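You operate a simulated robot arm through the tools that you are given. There is no shell and no other tool.

You run a simulated robot arm. Do the job below in one go: nothing can be reset, and whatever is moved stays where it is left.

TASK
Put things in order on the front of the steel table. At the end: the teal probe stands where the white strainer stood; the black valve coil from the front of the steel table stands where the teal probe stood; the black leak sensor stands where the black valve coil stood; the white strainer from the front of the steel table is in the white fuse tray; whatever was shut is shut again. Leave all else as you found it, and nothing knocked over. Set down upright: white strainer.

Only the result counts: the job must be done as asked and must still hold three seconds after the hand-in. Knocking over, shifting, dropping, spilling or breaking anything else fails it.

THE ROBOT
A 7-joint arm with a two-finger parallel gripper, fixed in place. Base frame: the origin is at the foot of the arm, x ahead of it, y to its left, z up; the work surface is at about z = 0. Readings come in mm, degrees, newtons and seconds.
With the tool pointing down near the work surface it reaches from about 220 to 580 mm from the base axis. Its first joint turns from -66.0 to 66.0 degrees. Payload 2.5 kg.
Tool frame: the origin (TCP) lies between the finger pads and is the grasp point; the fingertips stand 23 mm ahead of it; z points along the fingers, y is the line along which they close. Largest opening 94 mm; finger width 38, thickness 10; the body of the gripper, 54 by 96 mm, starts 39 mm behind the TCP.
Orientation is that of the tool frame in the base frame, as a unit quaternion [w, x, y, z]. With the fingers straight down and closing along the base's y, the tool's x points along the base's -x, its y along +y and its z along -z.

THE INTERFACE
- The arm moves only by the tool move_arm. Its arguments are lists of equal length, an entry for each row: "claw": the gripper command, from -1 (shut) to 1 (fully open), values between in proportion; "linear": the shift along the tool's x, y, z in mm, a list of three; "rotation": the turn, a rotation vector about the tool's x, y, z in degrees, a list of three. In form: {"claw": [claw, ...], "linear": [[tx, ty, tz], ...], "rotation": [[rx, ry, rz], ...]}. A call has 1 to 20 rows; each row shifts and turns the commanded pose from where the row before left it, along the tool's axes as they then stand. Each row takes 0.2 s and may step no farther than 50 mm and 8.6 degrees from the row before; otherwise, or with a gripper value out of range, the whole call is refused. Where a pose cannot be reached the arm comes as near as it can. A force on the tool above 40 N (or 10 N above the force at the start of the call, whichever is more), or a blocked arm, ends the call early, and 0.2 s more pass. The fingers move at their own pace (about 108 mm/s each) and stop on an object; they squeeze with about 27 N. The grip force told is the motor's: it shows also when the fingers shut on nothing. Time passes only in rows, and 0.2 s behind the last, so rows that do not move let the fingers close. The reply holds the time, the measured pose of the TCP, the force on the tool along the base axes, the opening and the grip force, in the units named above and with some noise, with the torque about the TCP (base axes, N m) and any sound that the robot's microphone picked up.
- Cameras (640 x 400 px; columns grow to the right, rows downward): "scene" is fixed at [114.1, -415.2, 523.6]; the picture's right is [0.82, -0.57, 0.00], its down [-0.43, -0.62, -0.65] and it looks along [0.37, 0.53, -0.76] (base axes); focal length 214 px, centre (320, 200). "wrist" rides on the gripper at [86, 16, -74] in the tool frame; the picture's right is [-0.18, 0.98, 0.00], its down [-0.58, -0.11, -0.81] and it looks along [-0.79, -0.15, 0.59] (tool axes); focal length 243 px, centre (320, 200). There is no depth. A picture from a camera that has moved, and an enlarged one, comes with that camera's place and axes in the base frame and with its lens.
- capture(camera): a new picture of that camera. It takes no simulated time.
- zoom(camera, box): a new picture of the part [left, top, right, bottom] of that camera's present view, enlarged. It takes no simulated time.
- hand_in(): hands the job in; it is judged then, once.

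Nothing tells you positions but the pictures and the camera data. Unless the task says otherwise, let go and move clear before handing in.

The tools are called after ">>>" as a command line: name --argument value ..., lists and objects as JSON in quotes. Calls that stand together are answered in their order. move_arm: Moves the arm, as the interface text tells. Its arguments: {"type":"object","properties":{"claw":{"type":"array","items":{"type":"number"}},"linear":{"type":"array","items":{"type":"array","items":{"type":"number"}}},"rotation":{"type":"array","items":{"type":"array","items":{"type":"number"}}}},"required":["claw","linear","rotation"]} The other tools are called the same way: capture (camera) takes a picture; zoom (camera, box) takes an enlarged picture of a part of a camera's view; hand_in () hands the job in.

At the start:

```text
time: 0.0
ee_pos: [276.3, -197.6, 367.7]
tcp_rot: [0.0, 0.0, 1.0, 0.0]
ft_force: [-0.3, 0.1, 0.3]
moment: [0.03, -0.02, -0.03]
opening: 94.0
grasp_force: 0.1
```

scene: 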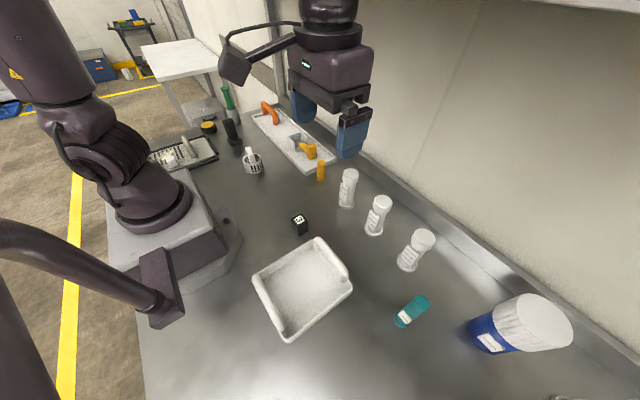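
wrist: 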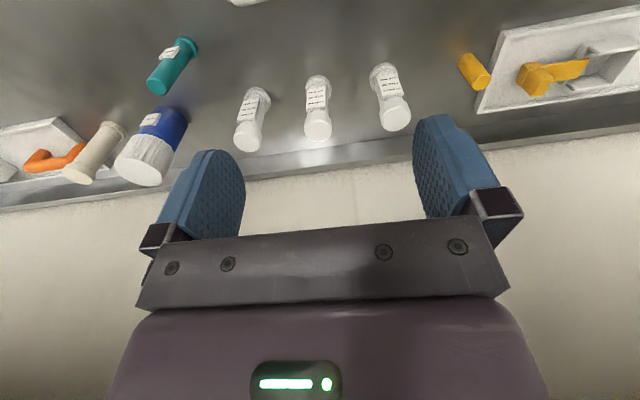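

I see a steel table with a white tray, three white capped bottles or strainers, a teal probe, a small black block and other items further back. I'll zoom in to identify them before moving anything.

>>> zoom --camera "scene" --box '[230, 150, 450, 350]'

>>> zoom --camera "scene" --box '[130, 70, 350, 210]'

>>> zoom --camera "scene" --box '[380, 220, 640, 400]'

>>> zoom --camera "wrist" --box '[0, 0, 320, 200]'

>>> zoom --camera "wrist" --box '[320, 0, 640, 200]'

```text
2.00 times, centred on (340, 250) of scene
camera zoom: at [114.1, -415.2, 523.6], right [0.82, -0.57, 0.0], down [-0.43, -0.62, -0.65], along [0.37, 0.53, -0.76], focal length 429 px, centre (280, 100)
```

zoom: 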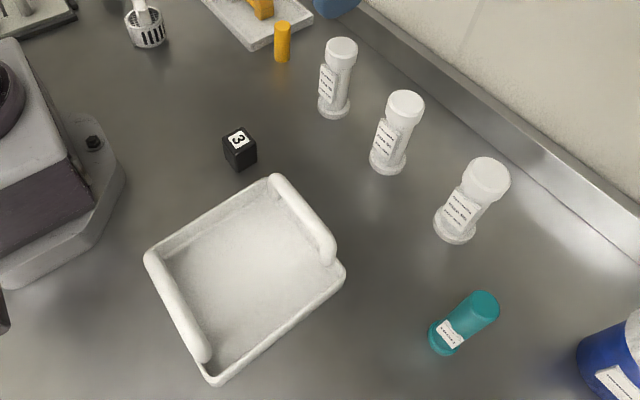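

```text
2.86 times, centred on (240, 140) of scene
camera zoom: at [114.1, -415.2, 523.6], right [0.82, -0.57, 0.0], down [-0.43, -0.62, -0.65], along [0.37, 0.53, -0.76], focal length 613 px, centre (549, 371)
```

zoom: 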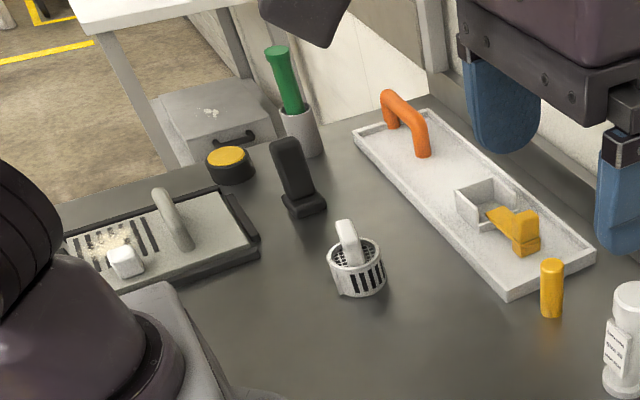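

```text
2.22 times, centred on (510, 310) of scene
camera zoom: at [114.1, -415.2, 523.6], right [0.82, -0.57, 0.0], down [-0.43, -0.62, -0.65], along [0.37, 0.53, -0.76], focal length 477 px, centre (-102, -44)
```

zoom: 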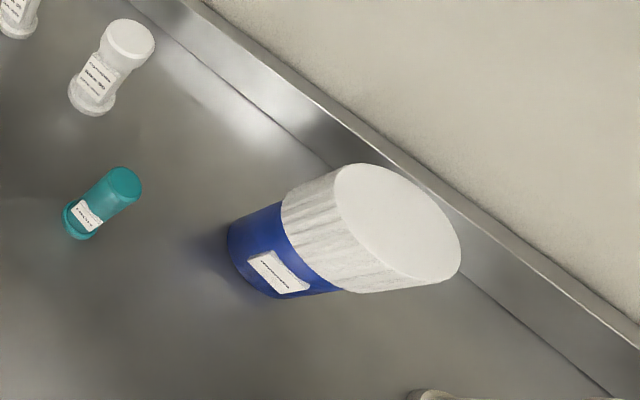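

```text
2.00 times, centred on (160, 100) of wrist
camera zoom: at [188.2, -182.0, 443.4], right [0.18, 0.98, 0.0], down [0.58, -0.11, 0.81], along [0.79, -0.15, -0.59], focal length 485 px, centre (640, 400)
```

zoom: 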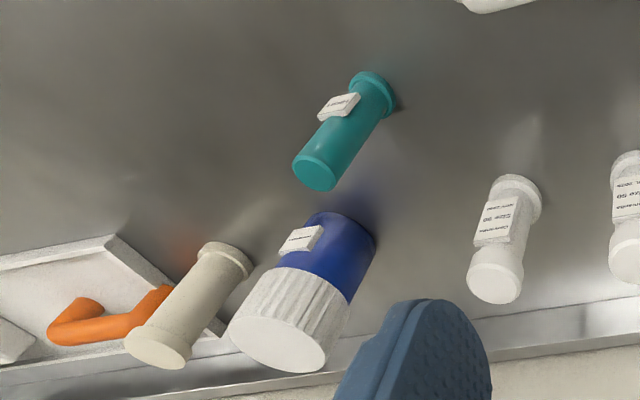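

```text
2.00 times, centred on (480, 100) of wrist
camera zoom: at [188.2, -182.0, 443.4], right [0.18, 0.98, 0.0], down [0.58, -0.11, 0.81], along [0.79, -0.15, -0.59], focal length 485 px, centre (0, 400)
```

zoom: 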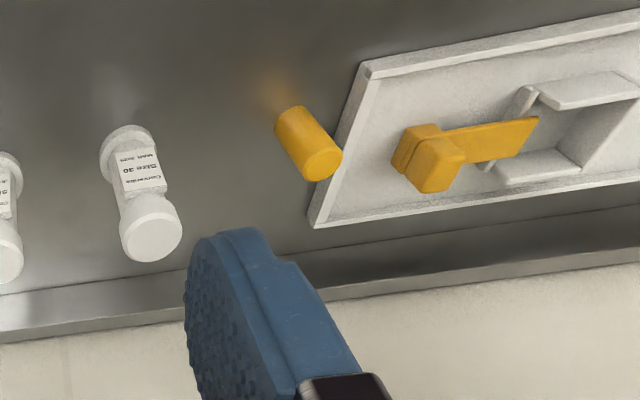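

I want to read the labels and look for duplicates before naming anything, so next I'll zoom in closer.

>>> zoom --camera "wrist" --box '[230, 60, 420, 160]'

>>> zoom --camera "wrist" --box '[130, 20, 220, 190]'

>>> zoom --camera "wrist" --box '[0, 100, 130, 220]'

>>> zoom --camera "scene" --box '[140, 100, 280, 190]'

>>> zoom --camera "scene" --box '[270, 200, 330, 245]'

>>> zoom --camera "scene" --box '[40, 0, 240, 130]'

```text
3.37 times, centred on (325, 110) of wrist
camera zoom: at [188.2, -182.0, 443.4], right [0.18, 0.98, 0.0], down [0.58, -0.11, 0.81], along [0.79, -0.15, -0.59], focal length 817 px, centre (303, 503)
```

zoom: 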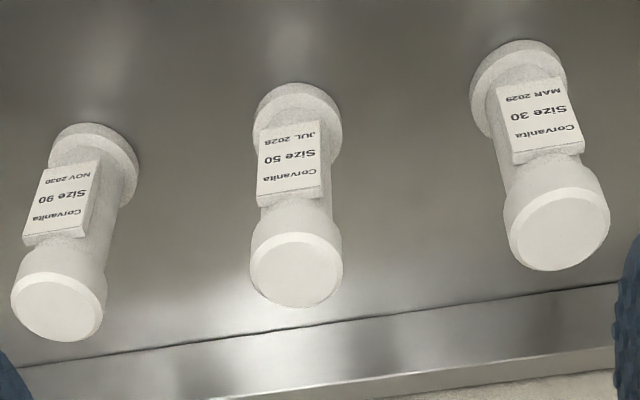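

```text
2.35 times, centred on (175, 105) of wrist
camera zoom: at [188.2, -182.0, 443.4], right [0.18, 0.98, 0.0], down [0.58, -0.11, 0.81], along [0.79, -0.15, -0.59], focal length 571 px, centre (661, 424)
```

zoom: 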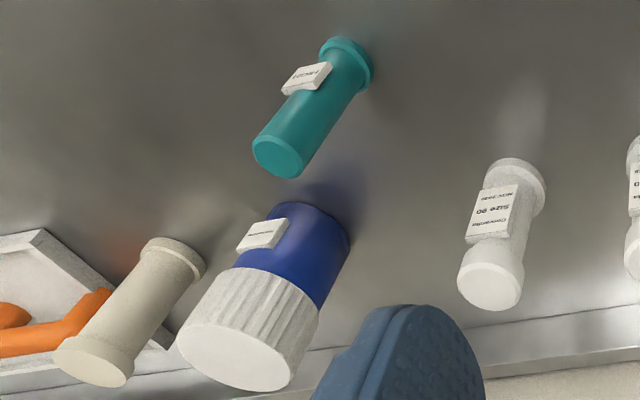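

```text
3.33 times, centred on (65, 160) of wrist
camera zoom: at [188.2, -182.0, 443.4], right [0.18, 0.98, 0.0], down [0.58, -0.11, 0.81], along [0.79, -0.15, -0.59], focal length 809 px, centre (1170, 333)
```

zoom: 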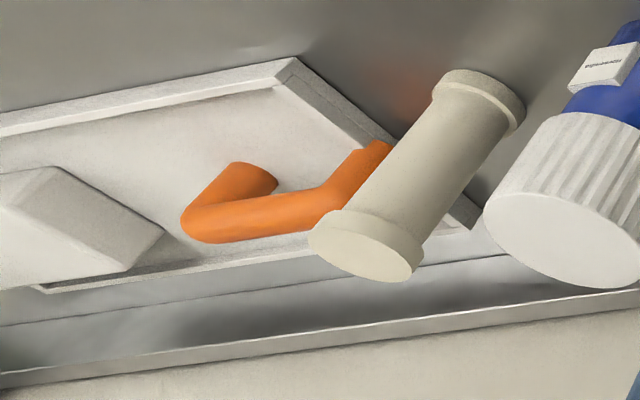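

```text
4.44 times, centred on (210, 145) of scene
camera zoom: at [114.1, -415.2, 523.6], right [0.82, -0.57, 0.0], down [-0.43, -0.62, -0.65], along [0.37, 0.53, -0.76], focal length 953 px, centre (809, 444)
```

zoom: 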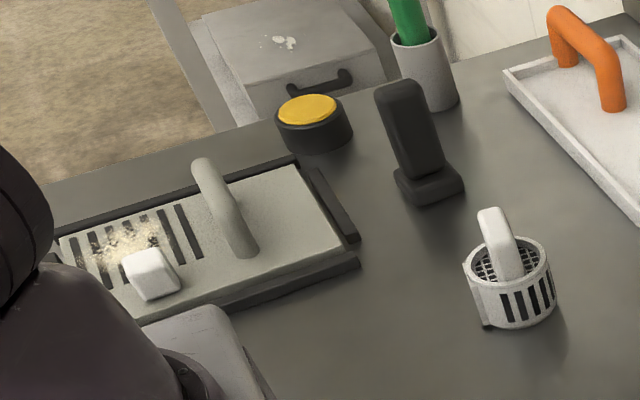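

```text
8.89 times, centred on (300, 222) of scene
camera zoom: at [114.1, -415.2, 523.6], right [0.82, -0.57, 0.0], down [-0.43, -0.62, -0.65], along [0.37, 0.53, -0.76], focal length 1906 px, centre (498, 0)
```

zoom: 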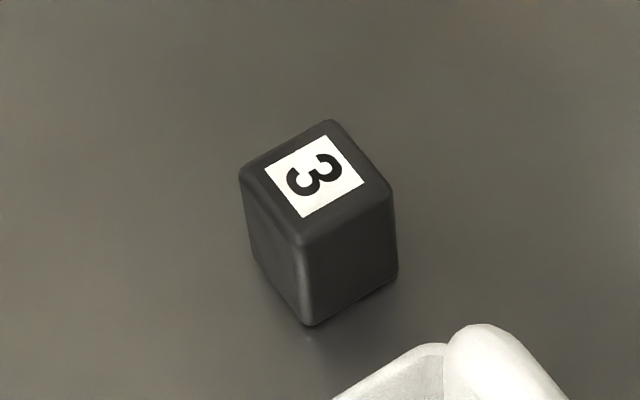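

```text
3.08 times, centred on (140, 65) of scene
camera zoom: at [114.1, -415.2, 523.6], right [0.82, -0.57, 0.0], down [-0.43, -0.62, -0.65], along [0.37, 0.53, -0.76], focal length 660 px, centre (874, 615)
```

zoom: 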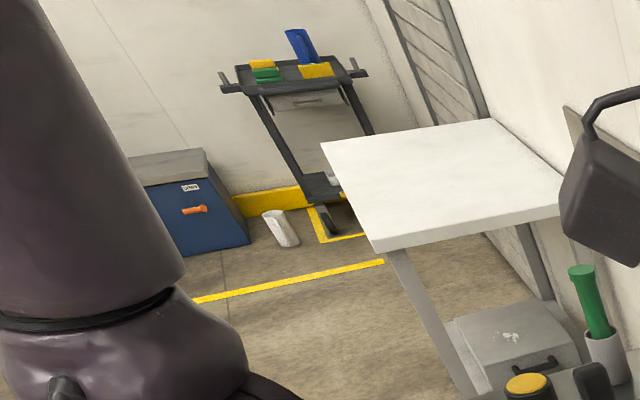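

Three labelled white bottles are "Corvanita Size 90/50/30", and the basket-like white thing near (250, 207) could be the strainer. I'll read the teal and blue labels, then raise and move the arm to see the rest of the table.

>>> zoom --camera "wrist" --box '[155, 35, 195, 60]'

>>> zoom --camera "wrist" --box '[130, 105, 170, 130]'

>>> zoom --camera "scene" --box '[390, 290, 440, 330]'

>>> zoom --camera "scene" --box '[235, 140, 275, 180]'

>>> move_arm --claw '[1, 1, 1, 1, 1, 1]' --linear '[[0, 30, -20], [0, 40, -20], [0, 40, -20], [0, 40, -20], [0, 40, 0], [0, 0, 0]]' --rotation '[[0, 0, 0], [0, 0, 0], [0, 0, 0], [0, 0, 0], [0, 0, 0], [0, 0, 0]]'

```text
16.00 times, centred on (175, 48) of wrist
camera zoom: at [188.2, -182.0, 443.4], right [0.18, 0.98, 0.0], down [0.58, -0.11, 0.81], along [0.79, -0.15, -0.59], focal length 3882 px, centre (2640, 2640)
```

zoom: 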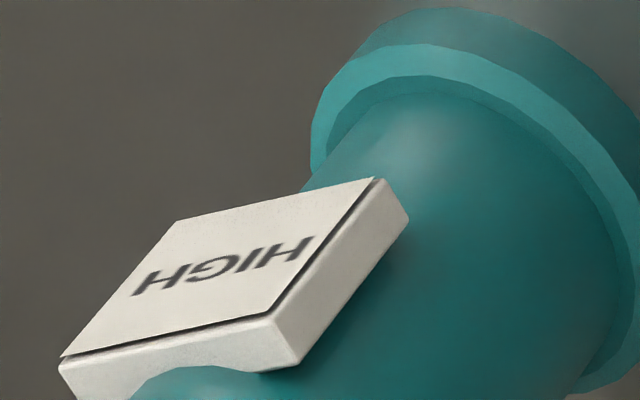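

```text
16.00 times, centred on (150, 118) of wrist
camera zoom: at [188.2, -182.0, 443.4], right [0.18, 0.98, 0.0], down [0.58, -0.11, 0.81], along [0.79, -0.15, -0.59], focal length 3882 px, centre (3040, 1520)
```

zoom: 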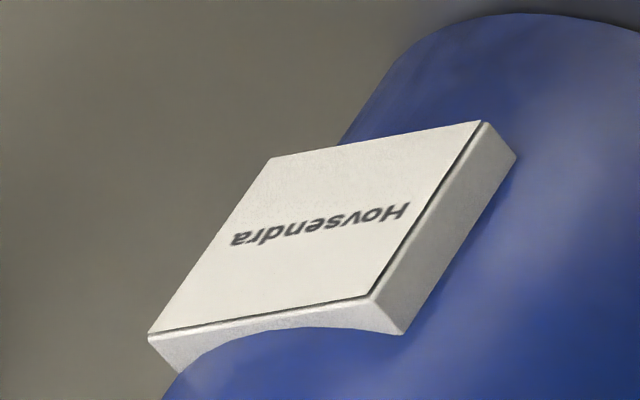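

```text
10.00 times, centred on (415, 310) of scene
camera zoom: at [114.1, -415.2, 523.6], right [0.82, -0.57, 0.0], down [-0.43, -0.62, -0.65], along [0.37, 0.53, -0.76], focal length 2145 px, centre (-630, -900)
```

zoom: 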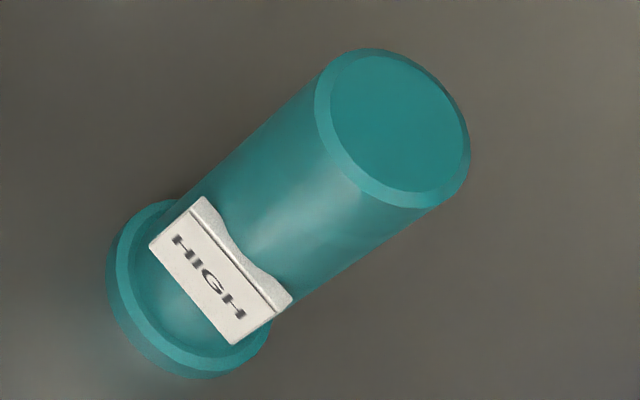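

```text
10.00 times, centred on (255, 160) of scene
camera zoom: at [114.1, -415.2, 523.6], right [0.82, -0.57, 0.0], down [-0.43, -0.62, -0.65], along [0.37, 0.53, -0.76], focal length 2145 px, centre (970, 600)
```

zoom: 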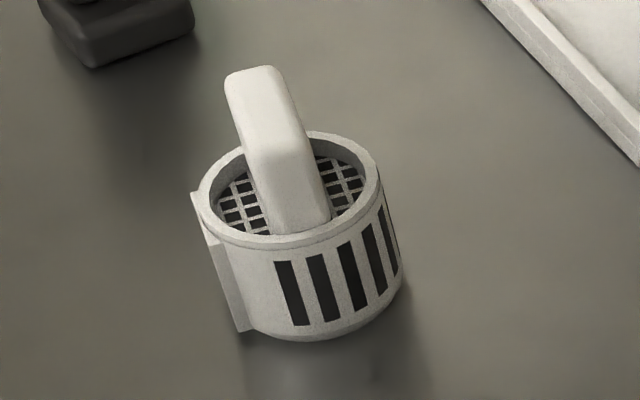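

```text
time: 1.4
ee_pos: [277.0, -10.0, 445.9]
tcp_rot: [0.0, 0.0, 1.0, -0.001]
ft_force: [0.6, 0.2, 0.0]
moment: [0.0, 0.0, -0.02]
opening: 94.1
grasp_force: 0.0
```

The white strainer is the mesh basket with a handle, and the teal item is labelled "HIGH". I'll look at the left half of the table with the wrist camera to find the black items.

>>> capture --camera "wrist"

>>> capture --camera "scene"

```text
taken
camera wrist: at [189.1, 7.1, 521.8], right [0.18, 0.98, 0.0], down [0.58, -0.11, 0.81], along [0.79, -0.15, -0.59], focal length 243 px, centre (320, 200)
```

wrist: 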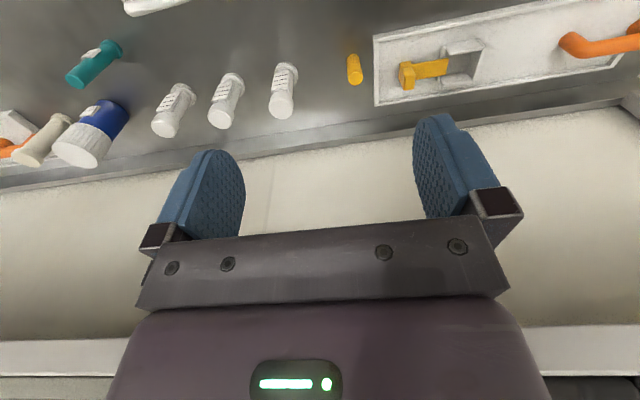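

```text
taken
```

scene: 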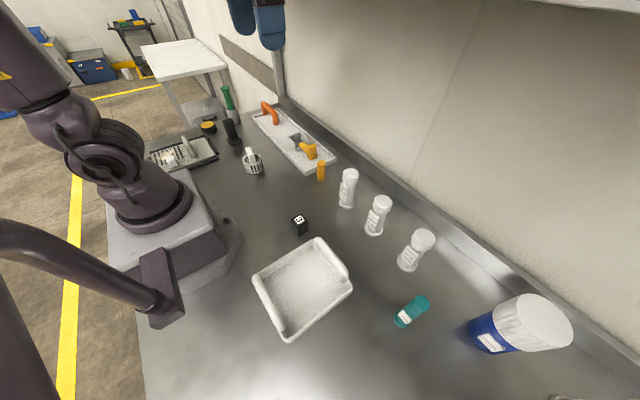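

I'll turn the tool about the vertical so the wrist camera looks toward +y, along the left side of the table.

>>> move_arm --claw '[1, 1, 1, 1, 1, 1, 1, 1, 1, 1, 1, 1]' --linear '[[0, 0, 0], [0, 0, 0], [0, 0, 0], [0, 0, 0], [0, 0, 0], [0, 0, 0], [0, 0, 0], [0, 0, 0], [0, 0, 0], [0, 0, 0], [0, 0, 0], [0, 0, 0]]' --rotation '[[0, 0, -8.2], [0, 0, -8.2], [0, 0, -8.2], [0, 0, -8.2], [0, 0, -8.2], [0, 0, -8.2], [0, 0, -8.2], [0, 0, -8.2], [0, 0, -8.2], [0, 0, -8.2], [0, 0, -8], [0, 0, 0]]'

>>> capture --camera "wrist"

```text
time: 4.0
ee_pos: [276.1, -8.5, 447.6]
tcp_rot: [0.0, 0.708, -0.706, 0.0]
ft_force: [1.0, 0.4, 0.3]
moment: [0.01, 0.03, 0.01]
opening: 94.2
grasp_force: 0.0
```

```text
taken
camera wrist: at [258.8, -94.8, 523.3], right [-0.98, 0.18, 0.0], down [0.11, 0.58, 0.81], along [0.15, 0.79, -0.59], focal length 243 px, centre (320, 200)
```

wrist: 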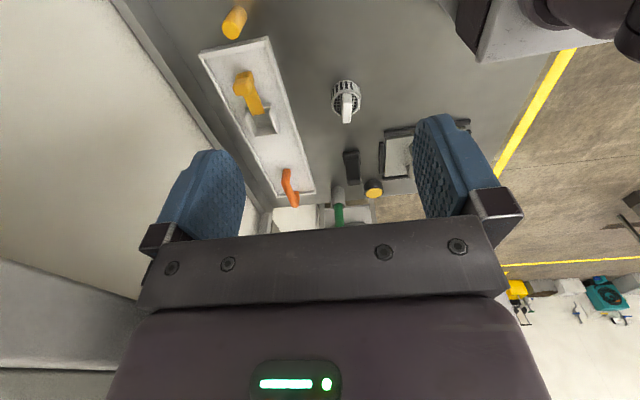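

>>> zoom --camera "wrist" --box '[190, 0, 430, 230]'

>>> zoom --camera "wrist" --box '[310, 60, 430, 230]'

>>> zoom --camera "wrist" --box '[190, 0, 320, 215]'

```text
1.74 times, centred on (310, 115) of wrist
camera zoom: at [258.8, -94.8, 523.3], right [-0.98, 0.18, 0.0], down [0.11, 0.58, 0.81], along [0.15, 0.79, -0.59], focal length 422 px, centre (337, 348)
```

zoom: 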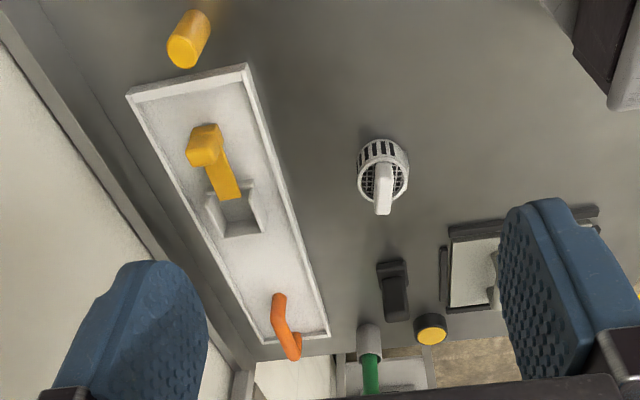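

```text
2.35 times, centred on (370, 145) of wrist
camera zoom: at [258.8, -94.8, 523.3], right [-0.98, 0.18, 0.0], down [0.11, 0.58, 0.81], along [0.15, 0.79, -0.59], focal length 571 px, centre (202, 329)
```

zoom: 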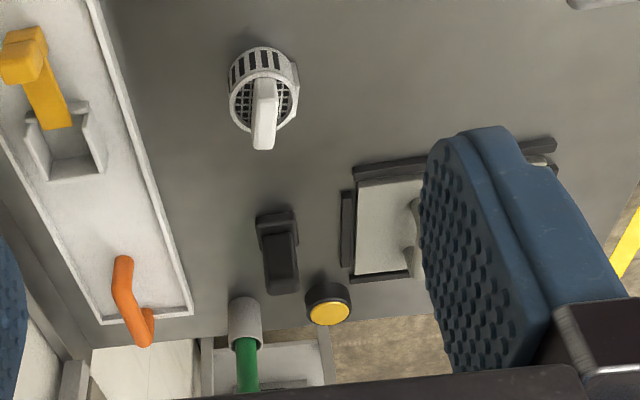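

```text
1.86 times, centred on (255, 108) of wrist
camera zoom: at [258.8, -94.8, 523.3], right [-0.98, 0.18, 0.0], down [0.11, 0.58, 0.81], along [0.15, 0.79, -0.59], focal length 451 px, centre (441, 372)
```

zoom: 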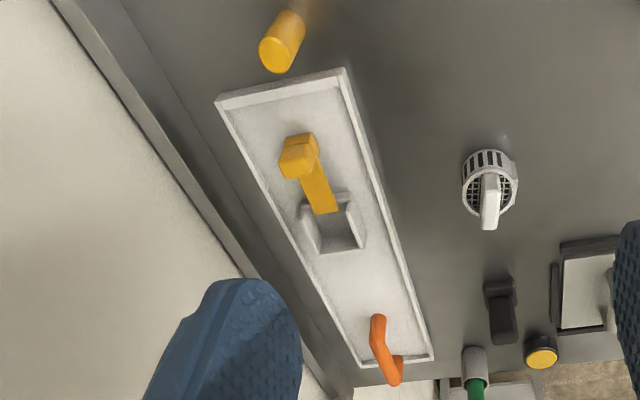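

The left side holds the strainer, a black slanted thing on a foot, a black and yellow puck, and a framed sliding lid. Next I'll turn the camera to look right, toward -y.

>>> move_arm --claw '[1, 1, 1, 1, 1, 1, 1, 1, 1, 1, 1, 1, 1, 1, 1, 1, 1, 1]' --linear '[[0, 0, 0], [0, 0, 0], [0, 0, 0], [0, 0, 0], [0, 0, 0], [0, 0, 0], [0, 0, 0], [0, 0, 0], [0, 0, 0], [0, 0, 0], [0, 0, 0], [0, 0, 0], [0, 0, 0], [0, 0, 0], [0, 0, 0], [0, 0, 0], [0, 0, 0], [0, 0, 0]]' --rotation '[[0, 0, 8.5], [0, 0, 8.5], [0, 0, 8.5], [0, 0, 8.5], [0, 0, 8.5], [0, 0, 8.5], [0, 0, 8.5], [0, 0, 8.5], [0, 0, 8.5], [0, 0, 8.5], [0, 0, 8.5], [0, 0, 8.5], [0, 0, 8.5], [0, 0, 8.5], [0, 0, 8.5], [0, 0, 8.5], [0, 0, 8.5], [0, 0, 0]]'

>>> capture --camera "wrist"

```text
time: 7.8
ee_pos: [275.7, -9.6, 448.1]
tcp_rot: [0.0, 0.458, 0.889, -0.001]
ft_force: [-0.4, 0.5, -0.2]
moment: [-0.01, -0.01, 0.01]
opening: 94.1
grasp_force: 0.1
```

```text
taken
camera wrist: at [237.7, 70.9, 523.3], right [0.91, 0.42, 0.0], down [0.25, -0.54, 0.81], along [0.34, -0.73, -0.59], focal length 243 px, centre (320, 200)
```

wrist: 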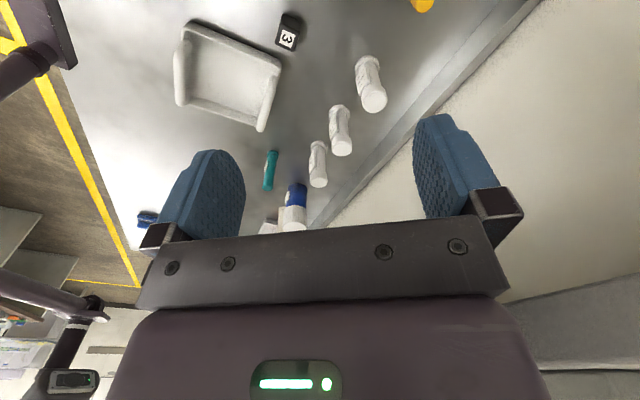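

>>> zoom --camera "wrist" --box '[120, 130, 340, 250]'

>>> zoom --camera "wrist" --box '[160, 0, 420, 160]'

>>> move_arm --claw '[1, 1, 1, 1, 1, 1, 1, 1]' --linear '[[0, 0, 0], [0, 0, 0], [-40, 0, 0], [-40, 0, 0], [-40, 0, 0], [-40, 0, 0], [-40, 0, 0], [0, 0, 0]]' --rotation '[[0, 0, 8.5], [0, 0, 8.5], [0, 0, 0], [0, 0, 0], [0, 0, 0], [0, 0, 0], [0, 0, 0], [0, 0, 0]]'

>>> capture --camera "wrist"

```text
2.91 times, centred on (230, 190) of wrist
camera zoom: at [237.7, 70.9, 523.3], right [0.91, 0.42, 0.0], down [0.25, -0.54, 0.81], along [0.34, -0.73, -0.59], focal length 706 px, centre (582, 229)
```

zoom: 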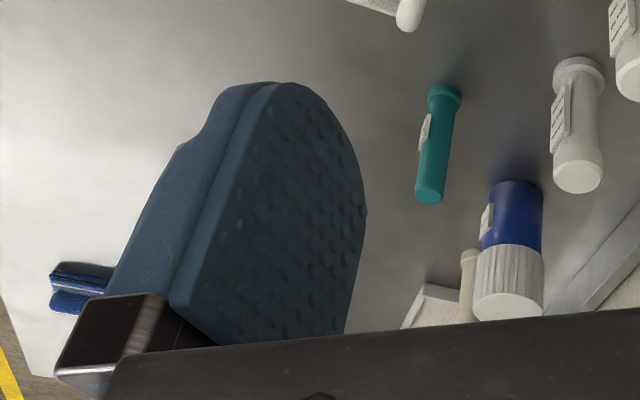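

```text
2.46 times, centred on (290, 80) of wrist
camera zoom: at [237.7, 70.9, 523.3], right [0.91, 0.42, 0.0], down [0.25, -0.54, 0.81], along [0.34, -0.73, -0.59], focal length 597 px, centre (394, 495)
```

zoom: 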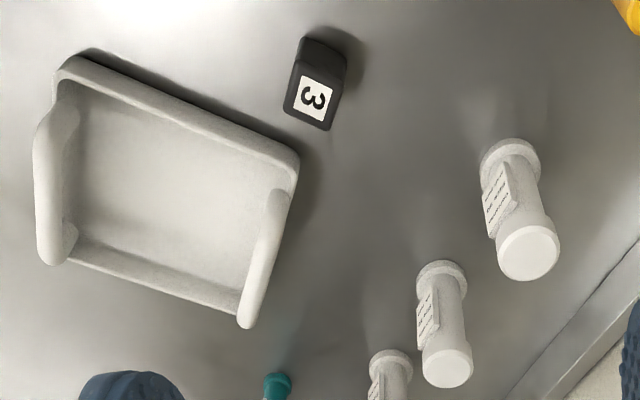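

```text
time: 8.7
ee_pos: [284.5, -39.6, 448.9]
tcp_rot: [-0.007, 0.578, 0.816, -0.001]
ft_force: [-10.7, 1.7, 3.1]
moment: [-0.17, -0.87, -0.03]
opening: 93.7
grasp_force: 0.1
stopped in row 4: the force on the tool passed its limit at 88 N (the readings are from after the stop); the commanded pose is now the measured one
```

```text
taken
camera wrist: at [271.0, 46.7, 523.9], right [0.99, 0.15, -0.01], down [0.1, -0.59, 0.8], along [0.12, -0.79, -0.6], focal length 243 px, centre (320, 200)
```

wrist: 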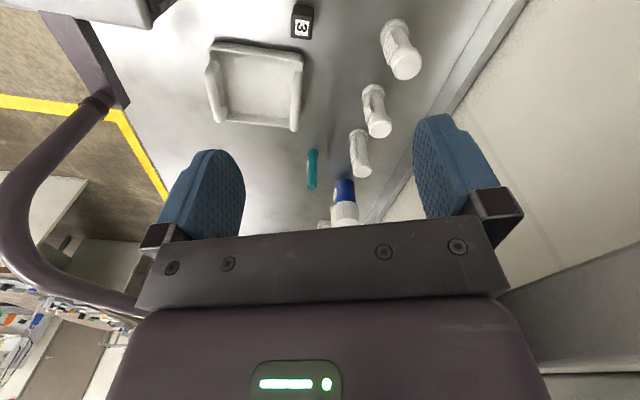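

The arm stopped because it bumped something; I need to see what it touched before moving again.

>>> capture --camera "scene"

>>> move_arm --claw '[1]' --linear '[[0, 0, 0]]' --rotation '[[0, 0, 0]]'

```text
taken
```

scene: 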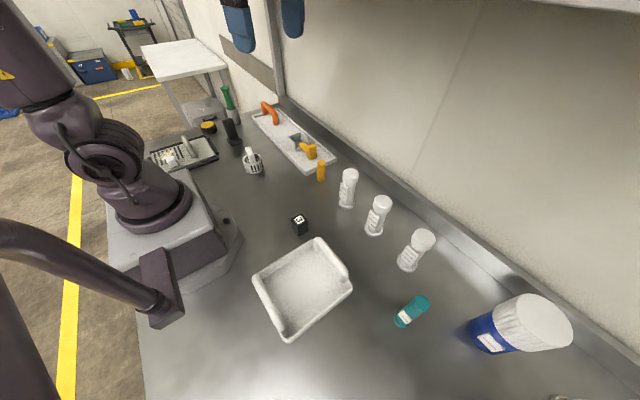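

```text
time: 9.1
ee_pos: [284.5, -39.6, 447.3]
tcp_rot: [-0.007, 0.578, 0.816, -0.001]
ft_force: [-15.9, 3.3, 3.7]
moment: [-0.24, -1.28, 0.04]
opening: 94.1
grasp_force: 0.0
```

The push is in -x at about 77 mm above the TCP, so the gripper body has probably met the edge of an overhead shelf. I'll back off in -x, lower a bit, and look at that edge.

>>> move_arm --claw '[1, 1, 1, 1]' --linear '[[5, -14, 0], [5, -14, 0], [0, 0, 20], [0, 0, 20]]' --rotation '[[0, 0, 0], [0, 0, 0], [0, 0, 0], [0, 0, 0]]'

>>> capture --camera "wrist"

>>> capture --camera "scene"

>>> zoom --camera "scene" --box '[200, 0, 640, 200]'

```text
time: 10.1
ee_pos: [253.0, -40.0, 408.3]
tcp_rot: [-0.007, 0.578, 0.816, -0.002]
ft_force: [-0.6, -0.7, -0.2]
moment: [-0.01, 0.03, -0.01]
opening: 94.3
grasp_force: 0.2
```

```text
taken
camera wrist: at [239.6, 45.6, 484.6], right [0.99, 0.15, -0.01], down [0.1, -0.59, 0.8], along [0.12, -0.79, -0.6], focal length 243 px, centre (320, 200)
```

wrist: 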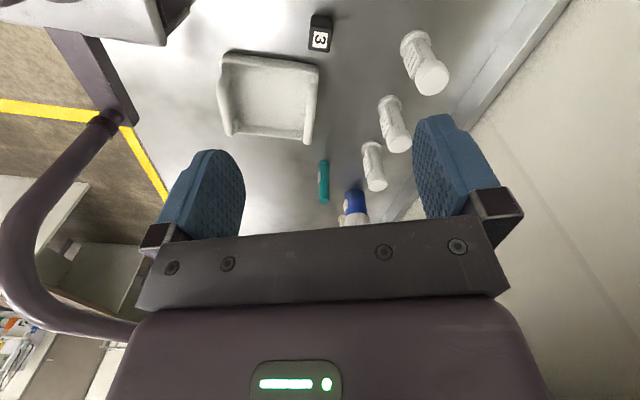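

```text
taken
```

scene: 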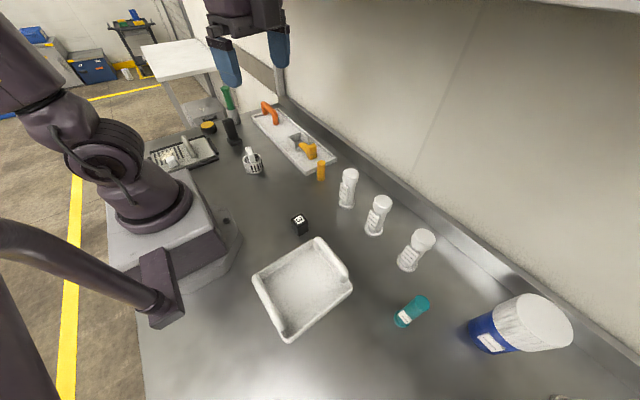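

```text
1.45 times, centred on (420, 100) of scene
camera zoom: at [114.1, -415.2, 523.6], right [0.82, -0.57, 0.0], down [-0.43, -0.62, -0.65], along [0.37, 0.53, -0.76], focal length 312 px, centre (174, 346)
```

zoom: 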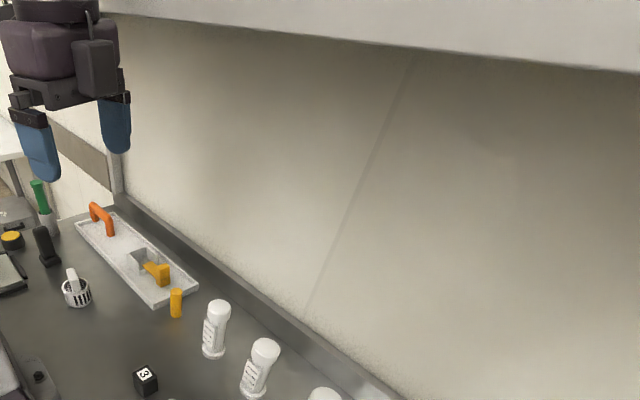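

The overhead shelf edge seems to be near x ≈ 339 with its underside at about z ≈ 500, so I'll keep clear of it. I'll move toward -y at x ≈ 245 to look at the right end of the table.

>>> move_arm --claw '[1, 1, 1, 1, 1, 1, 1]' --linear '[[-37.7, -13.3, 0], [-37.7, -13.3, 0], [-37.7, -13.3, 0], [-37.7, -13.3, 0], [-37.7, -13.3, 0], [0, 0, 0], [0, 0, 0]]' --rotation '[[0, 0, 0], [0, 0, 0], [0, 0, 0], [0, 0, 0], [0, 0, 0], [0, 0, 0], [0, 0, 0]]'

>>> capture --camera "wrist"

>>> capture --camera "scene"

```text
time: 11.7
ee_pos: [255.2, -239.0, 406.2]
tcp_rot: [-0.007, 0.578, 0.816, -0.002]
ft_force: [0.4, -0.6, -0.5]
moment: [0.02, 0.01, -0.03]
opening: 93.9
grasp_force: 0.2
```

```text
taken
camera wrist: at [241.9, -152.2, 482.7], right [0.99, 0.15, -0.01], down [0.1, -0.59, 0.8], along [0.12, -0.79, -0.6], focal length 243 px, centre (320, 200)
```

wrist: 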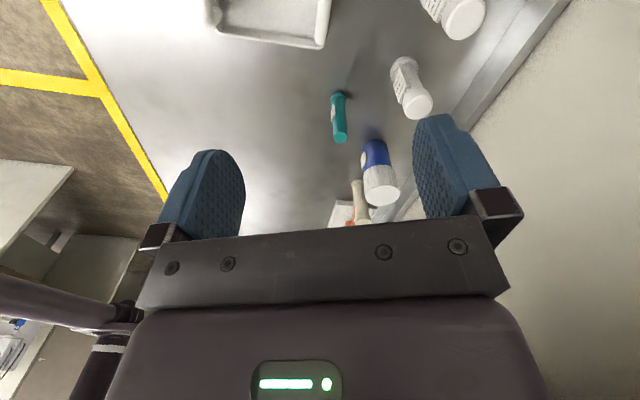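

```text
taken
```

scene: 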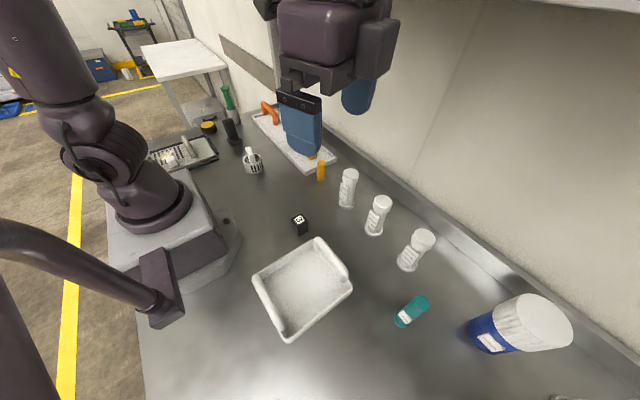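

I'll tilt the camera up a little so the far right end of the table shows above the gripper in the image.

>>> move_arm --claw '[1, 1, 1, 1]' --linear '[[0, 0, 0], [0, 0, 0], [0, 0, 0], [0, 0, 0]]' --rotation '[[0, -8, 0], [0, -8, 0], [0, -4, 0], [0, 0, 0]]'

>>> capture --camera "wrist"

>>> zoom --camera "wrist" --box '[230, 0, 450, 220]'

>>> zoom --camera "wrist" --box '[0, 0, 230, 220]'

```text
time: 12.7
ee_pos: [255.3, -238.2, 406.9]
tcp_rot: [0.136, 0.569, 0.805, -0.101]
ft_force: [-0.8, -0.3, 0.2]
moment: [0.02, -0.02, 0.0]
opening: 94.0
grasp_force: 0.0
```

```text
taken
camera wrist: at [234.3, -133.3, 448.9], right [0.99, 0.16, 0.05], down [0.0, -0.3, 0.96], along [0.17, -0.94, -0.29], focal length 243 px, centre (320, 200)
```

wrist: 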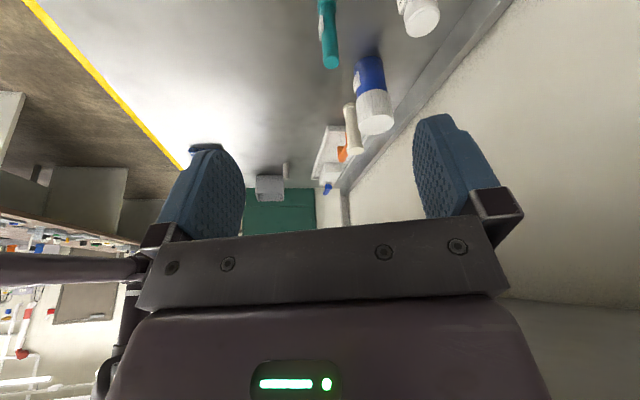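

```text
1.82 times, centred on (340, 110) of wrist
camera zoom: at [234.3, -133.3, 448.9], right [0.99, 0.16, 0.05], down [0.0, -0.3, 0.96], along [0.17, -0.94, -0.29], focal length 441 px, centre (284, 364)
```

zoom: 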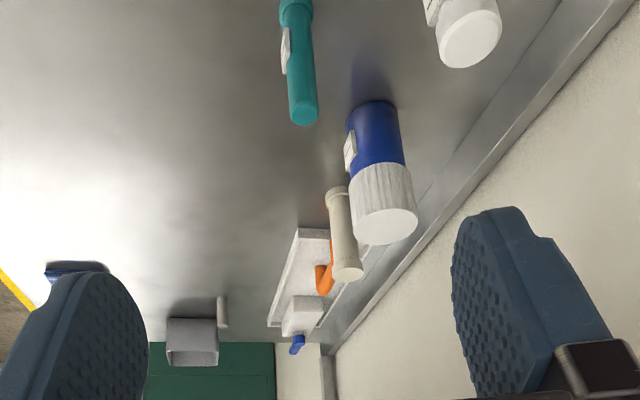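

```text
1.82 times, centred on (115, 110) of wrist
camera zoom: at [234.3, -133.3, 448.9], right [0.99, 0.16, 0.05], down [0.0, -0.3, 0.96], along [0.17, -0.94, -0.29], focal length 441 px, centre (693, 364)
```

zoom: 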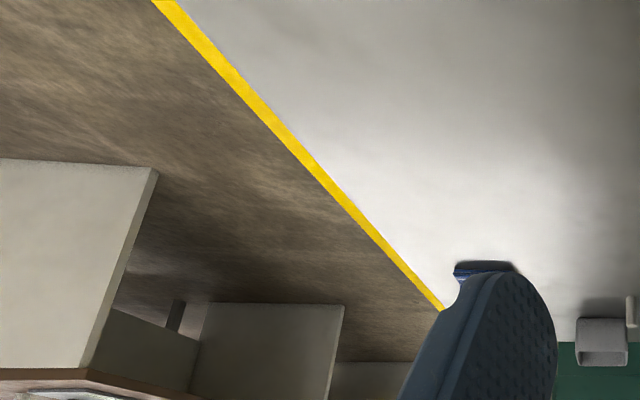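

The right end has no black objects, only blue, grey and beige ones. I'll level the tool, turn back toward +y, and go for a closer look at the left side.

>>> move_arm --claw '[1, 1, 1, 1, 1, 1, 1, 1, 1, 1, 1, 1, 1, 1, 1, 1, 1, 1, 1, 1]' --linear '[[0, 0, 0], [0, 0, 0], [0, 0, 0], [0, 0, 0], [0, 0, 0], [0, 0, 0], [0, 0, 0], [0, 0, 0], [0, 0, 0], [0, 0, 0], [0, 0, 0], [0, 0, 0], [0, 0, 0], [0, 0, 0], [0, 0, 0], [0, 0, 0], [0, 0, 0], [0, 0, 0], [0, 0, 0], [0, 0, 0]]' --rotation '[[0, 8, 0], [0, 8, 0], [0, 4, 0], [0, 0, -8.5], [0, 0, -8.5], [0, 0, -8.5], [0, 0, -8.5], [0, 0, -8.5], [0, 0, -8.5], [0, 0, -8.5], [0, 0, -8.5], [0, 0, -8.5], [0, 0, -8.5], [0, 0, -8.5], [0, 0, -8.5], [0, 0, -8.5], [0, 0, -8.5], [0, 0, -8.5], [0, 0, -8.5], [0, 0, -8.5]]'

```text
time: 16.9
ee_pos: [253.9, -240.5, 408.0]
tcp_rot: [-0.004, -0.601, 0.799, 0.006]
ft_force: [0.8, -0.5, 0.0]
moment: [0.02, 0.03, -0.02]
opening: 94.0
grasp_force: 0.1
```

>>> move_arm --claw '[1, 1, 1, 1, 1, 1, 1, 1, 1, 1, 1, 1]' --linear '[[-46, 13.3, 0], [-46, 13.3, 0], [-46, 13.3, 0], [-46, 13.3, 0], [-46, 13.3, 0], [-46, 13.3, 0], [-46, 13.3, 0], [-46, 13.3, 0], [-46, 13.3, 0], [0, 0, 0], [0, 0, 0], [0, 0, 0]]' --rotation '[[0, 0, 0], [0, 0, 0], [0, 0, 0], [0, 0, 0], [0, 0, 0], [0, 0, 0], [0, 0, 0], [0, 0, 0], [0, 0, 0], [0, 0, -8], [0, 0, -8], [0, 0, 0]]'

>>> capture --camera "wrist"

>>> capture --camera "scene"

```text
time: 19.4
ee_pos: [254.5, 191.0, 409.1]
tcp_rot: [-0.002, -0.707, 0.707, 0.007]
ft_force: [0.5, -0.8, 0.4]
moment: [0.01, 0.01, -0.02]
opening: 94.2
grasp_force: 0.1
```

```text
taken
camera wrist: at [238.7, 104.2, 484.7], right [-0.98, 0.18, 0.01], down [0.12, 0.58, 0.81], along [0.14, 0.8, -0.59], focal length 243 px, centre (320, 200)
```

wrist: 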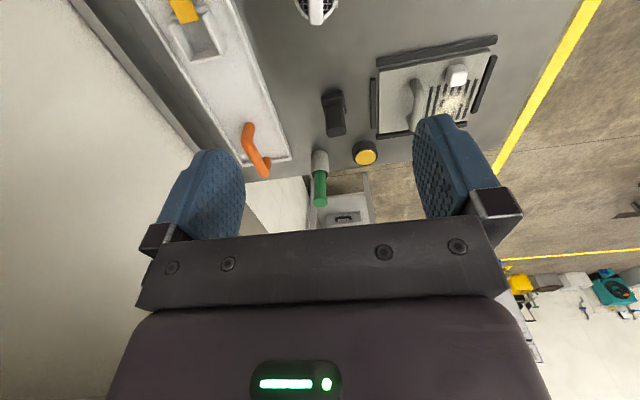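

```text
taken
```

scene: 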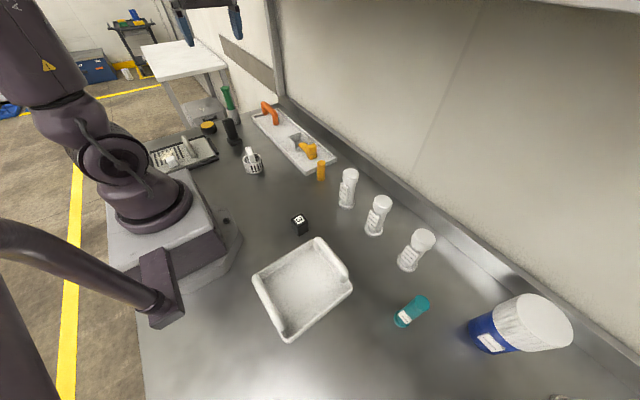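

>>> zoom --camera "wrist" --box '[300, 20, 520, 220]'

>>> zoom --camera "wrist" --box '[310, 75, 390, 175]'

>>> zoom --camera "wrist" --box '[370, 30, 510, 140]'

>>> zoom --camera "wrist" --box '[130, 0, 330, 190]'

```text
2.00 times, centred on (410, 120) of wrist
camera zoom: at [238.7, 104.2, 484.7], right [-0.98, 0.18, 0.01], down [0.12, 0.58, 0.81], along [0.14, 0.8, -0.59], focal length 485 px, centre (140, 360)
```

zoom: 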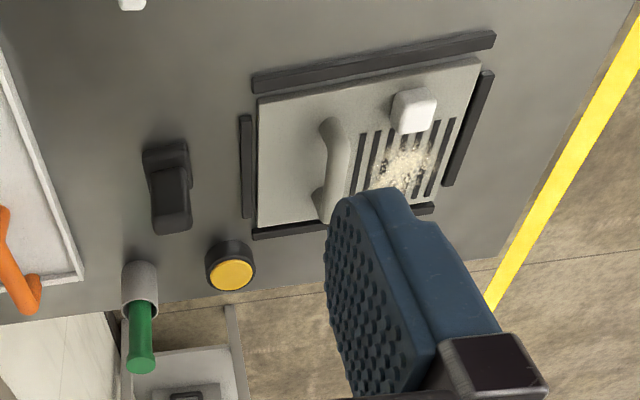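

```text
4.00 times, centred on (350, 125) of wrist
camera zoom: at [238.7, 104.2, 484.7], right [-0.98, 0.18, 0.01], down [0.12, 0.58, 0.81], along [0.14, 0.8, -0.59], focal length 970 px, centre (200, 500)
```

zoom: 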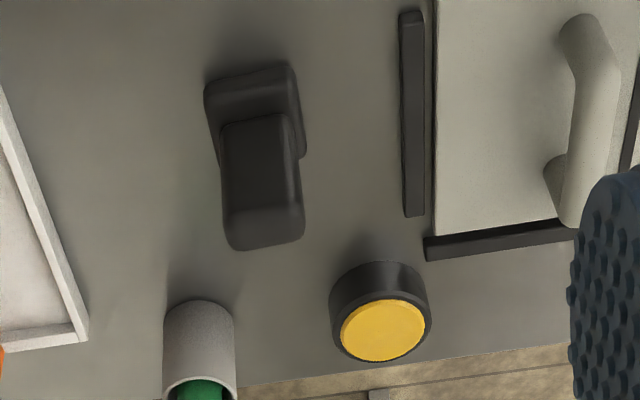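

```text
3.64 times, centred on (440, 85) of wrist
camera zoom: at [238.7, 104.2, 484.7], right [-0.98, 0.18, 0.01], down [0.12, 0.58, 0.81], along [0.14, 0.8, -0.59], focal length 882 px, centre (-116, 618)
```

zoom: 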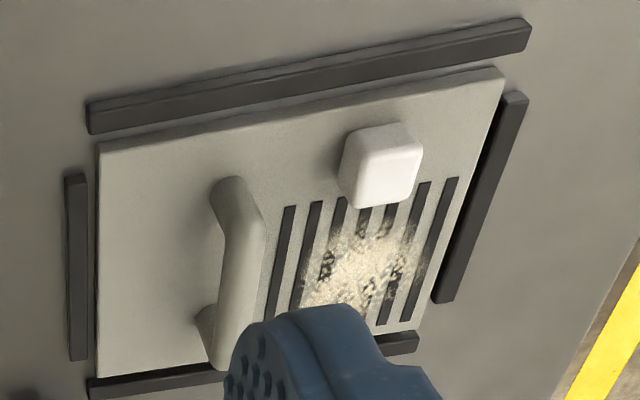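

```text
2.11 times, centred on (230, 95) of wrist
camera zoom: at [238.7, 104.2, 484.7], right [-0.98, 0.18, 0.01], down [0.12, 0.58, 0.81], along [0.14, 0.8, -0.59], focal length 511 px, centre (510, 421)
```

zoom: 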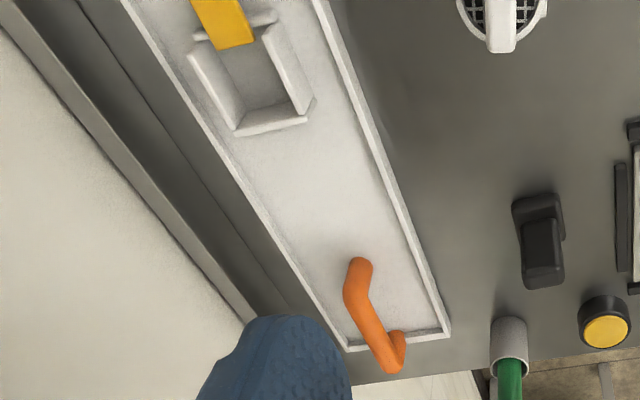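

Reachable black things are the cube "3" near (258, -108) and the slanted block on a foot near (258, 430); the framed vent plate and the black and yellow puck are out of reach. I'll look at the orange-handled tray with the yellow piece up close, to see if anything is shut in there.

>>> move_arm --claw '[1, 1, 1, 1, 1, 1, 1, 1, 1, 1, 1, 1]' --linear '[[0, 0, 12], [0, 0, 12], [0, 0, 12], [0, 0, 12], [0, 0, 12], [0, 0, 12], [0, 0, 12], [0, 0, 12], [0, 0, 12], [0, 0, 12], [0, 0, 12], [0, 0, 0]]' --rotation '[[0, 0, 8.2], [0, 0, 8.2], [0, 0, 8.2], [0, 0, 8.2], [0, 0, 8.2], [0, 0, 8.2], [0, 0, 8.2], [0, 0, 8.2], [0, 0, 8.2], [0, 0, 8.2], [0, 0, 8], [0, 0, 0]]'

>>> capture --camera "wrist"

>>> capture --camera "scene"

```text
time: 22.1
ee_pos: [254.6, 190.7, 276.5]
tcp_rot: [-0.006, 0.002, 1.0, 0.003]
ft_force: [0.4, 0.4, -0.2]
moment: [0.01, 0.01, 0.01]
opening: 94.2
grasp_force: 0.1
```

```text
taken
camera wrist: at [168.2, 207.1, 354.3], right [0.19, 0.98, 0.0], down [0.59, -0.12, 0.8], along [0.78, -0.15, -0.6], focal length 243 px, centre (320, 200)
```

wrist: 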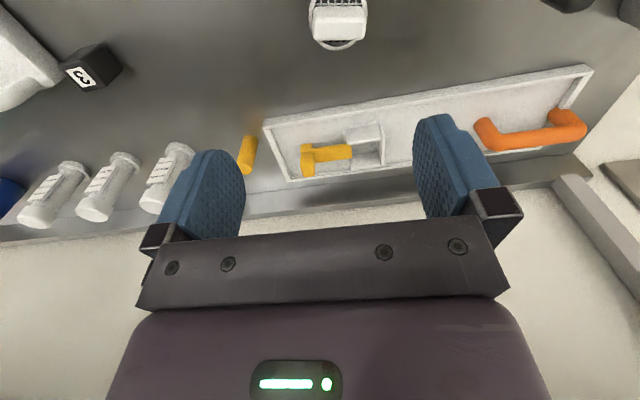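

```text
taken
```

scene: 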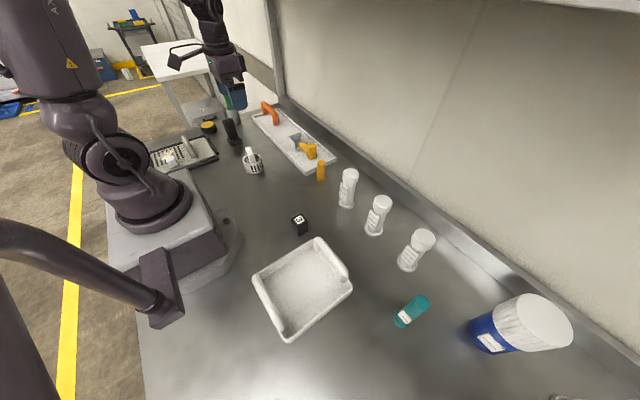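

>>> zoom --camera "wrist" --box '[230, 100, 420, 200]'

>>> zoom --camera "wrist" --box '[290, 0, 390, 60]'

>>> zoom --camera "wrist" --box '[440, 0, 640, 200]'

>>> zoom --camera "wrist" --box '[0, 0, 160, 100]'

```text
3.37 times, centred on (325, 150) of wrist
camera zoom: at [168.2, 207.1, 354.3], right [0.19, 0.98, 0.0], down [0.59, -0.12, 0.8], along [0.78, -0.15, -0.6], focal length 817 px, centre (303, 368)
```

zoom: 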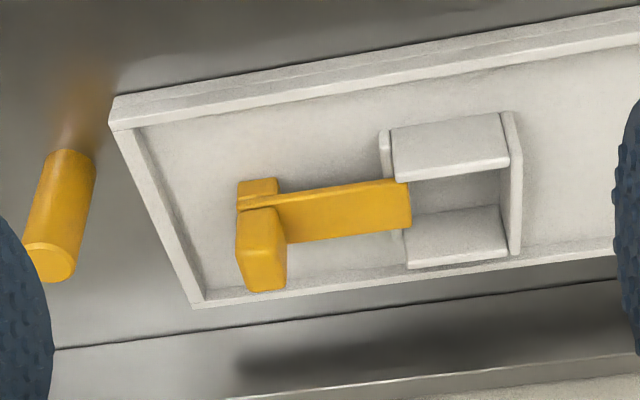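

```text
6.40 times, centred on (340, 30) of wrist
camera zoom: at [168.2, 207.1, 354.3], right [0.19, 0.98, 0.0], down [0.59, -0.12, 0.8], along [0.78, -0.15, -0.6], focal length 1553 px, centre (192, 1288)
```

zoom: 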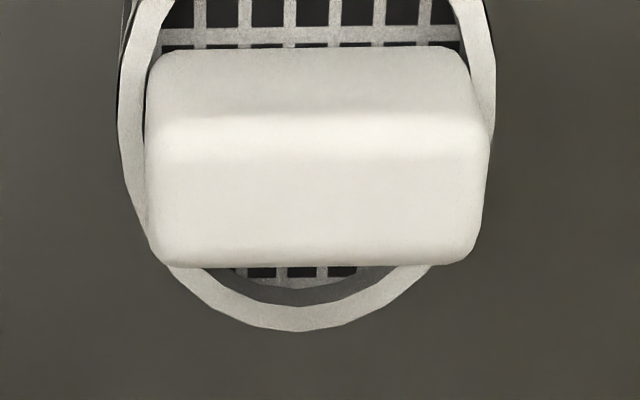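

```text
2.00 times, centred on (540, 100) of wrist
camera zoom: at [168.2, 207.1, 354.3], right [0.19, 0.98, 0.0], down [0.59, -0.12, 0.8], along [0.78, -0.15, -0.6], focal length 485 px, centre (-120, 400)
```

zoom: 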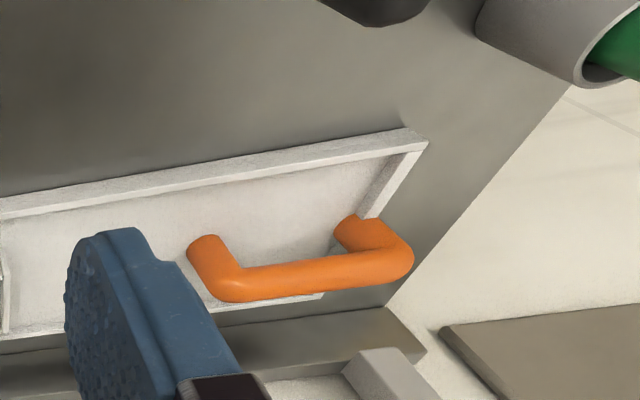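

```text
4.00 times, centred on (80, 50) of wrist
camera zoom: at [168.2, 207.1, 354.3], right [0.19, 0.98, 0.0], down [0.59, -0.12, 0.8], along [0.78, -0.15, -0.6], focal length 970 px, centre (1280, 800)
```

zoom: 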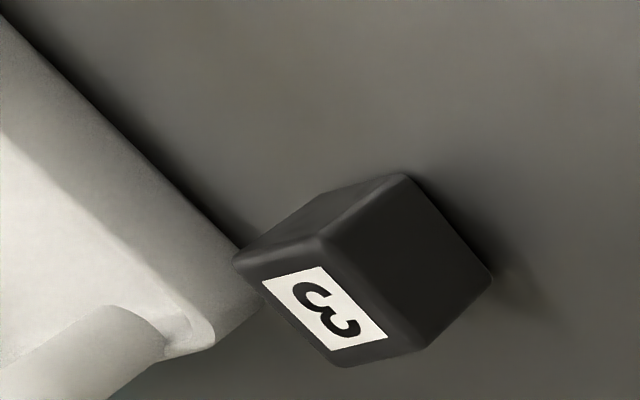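

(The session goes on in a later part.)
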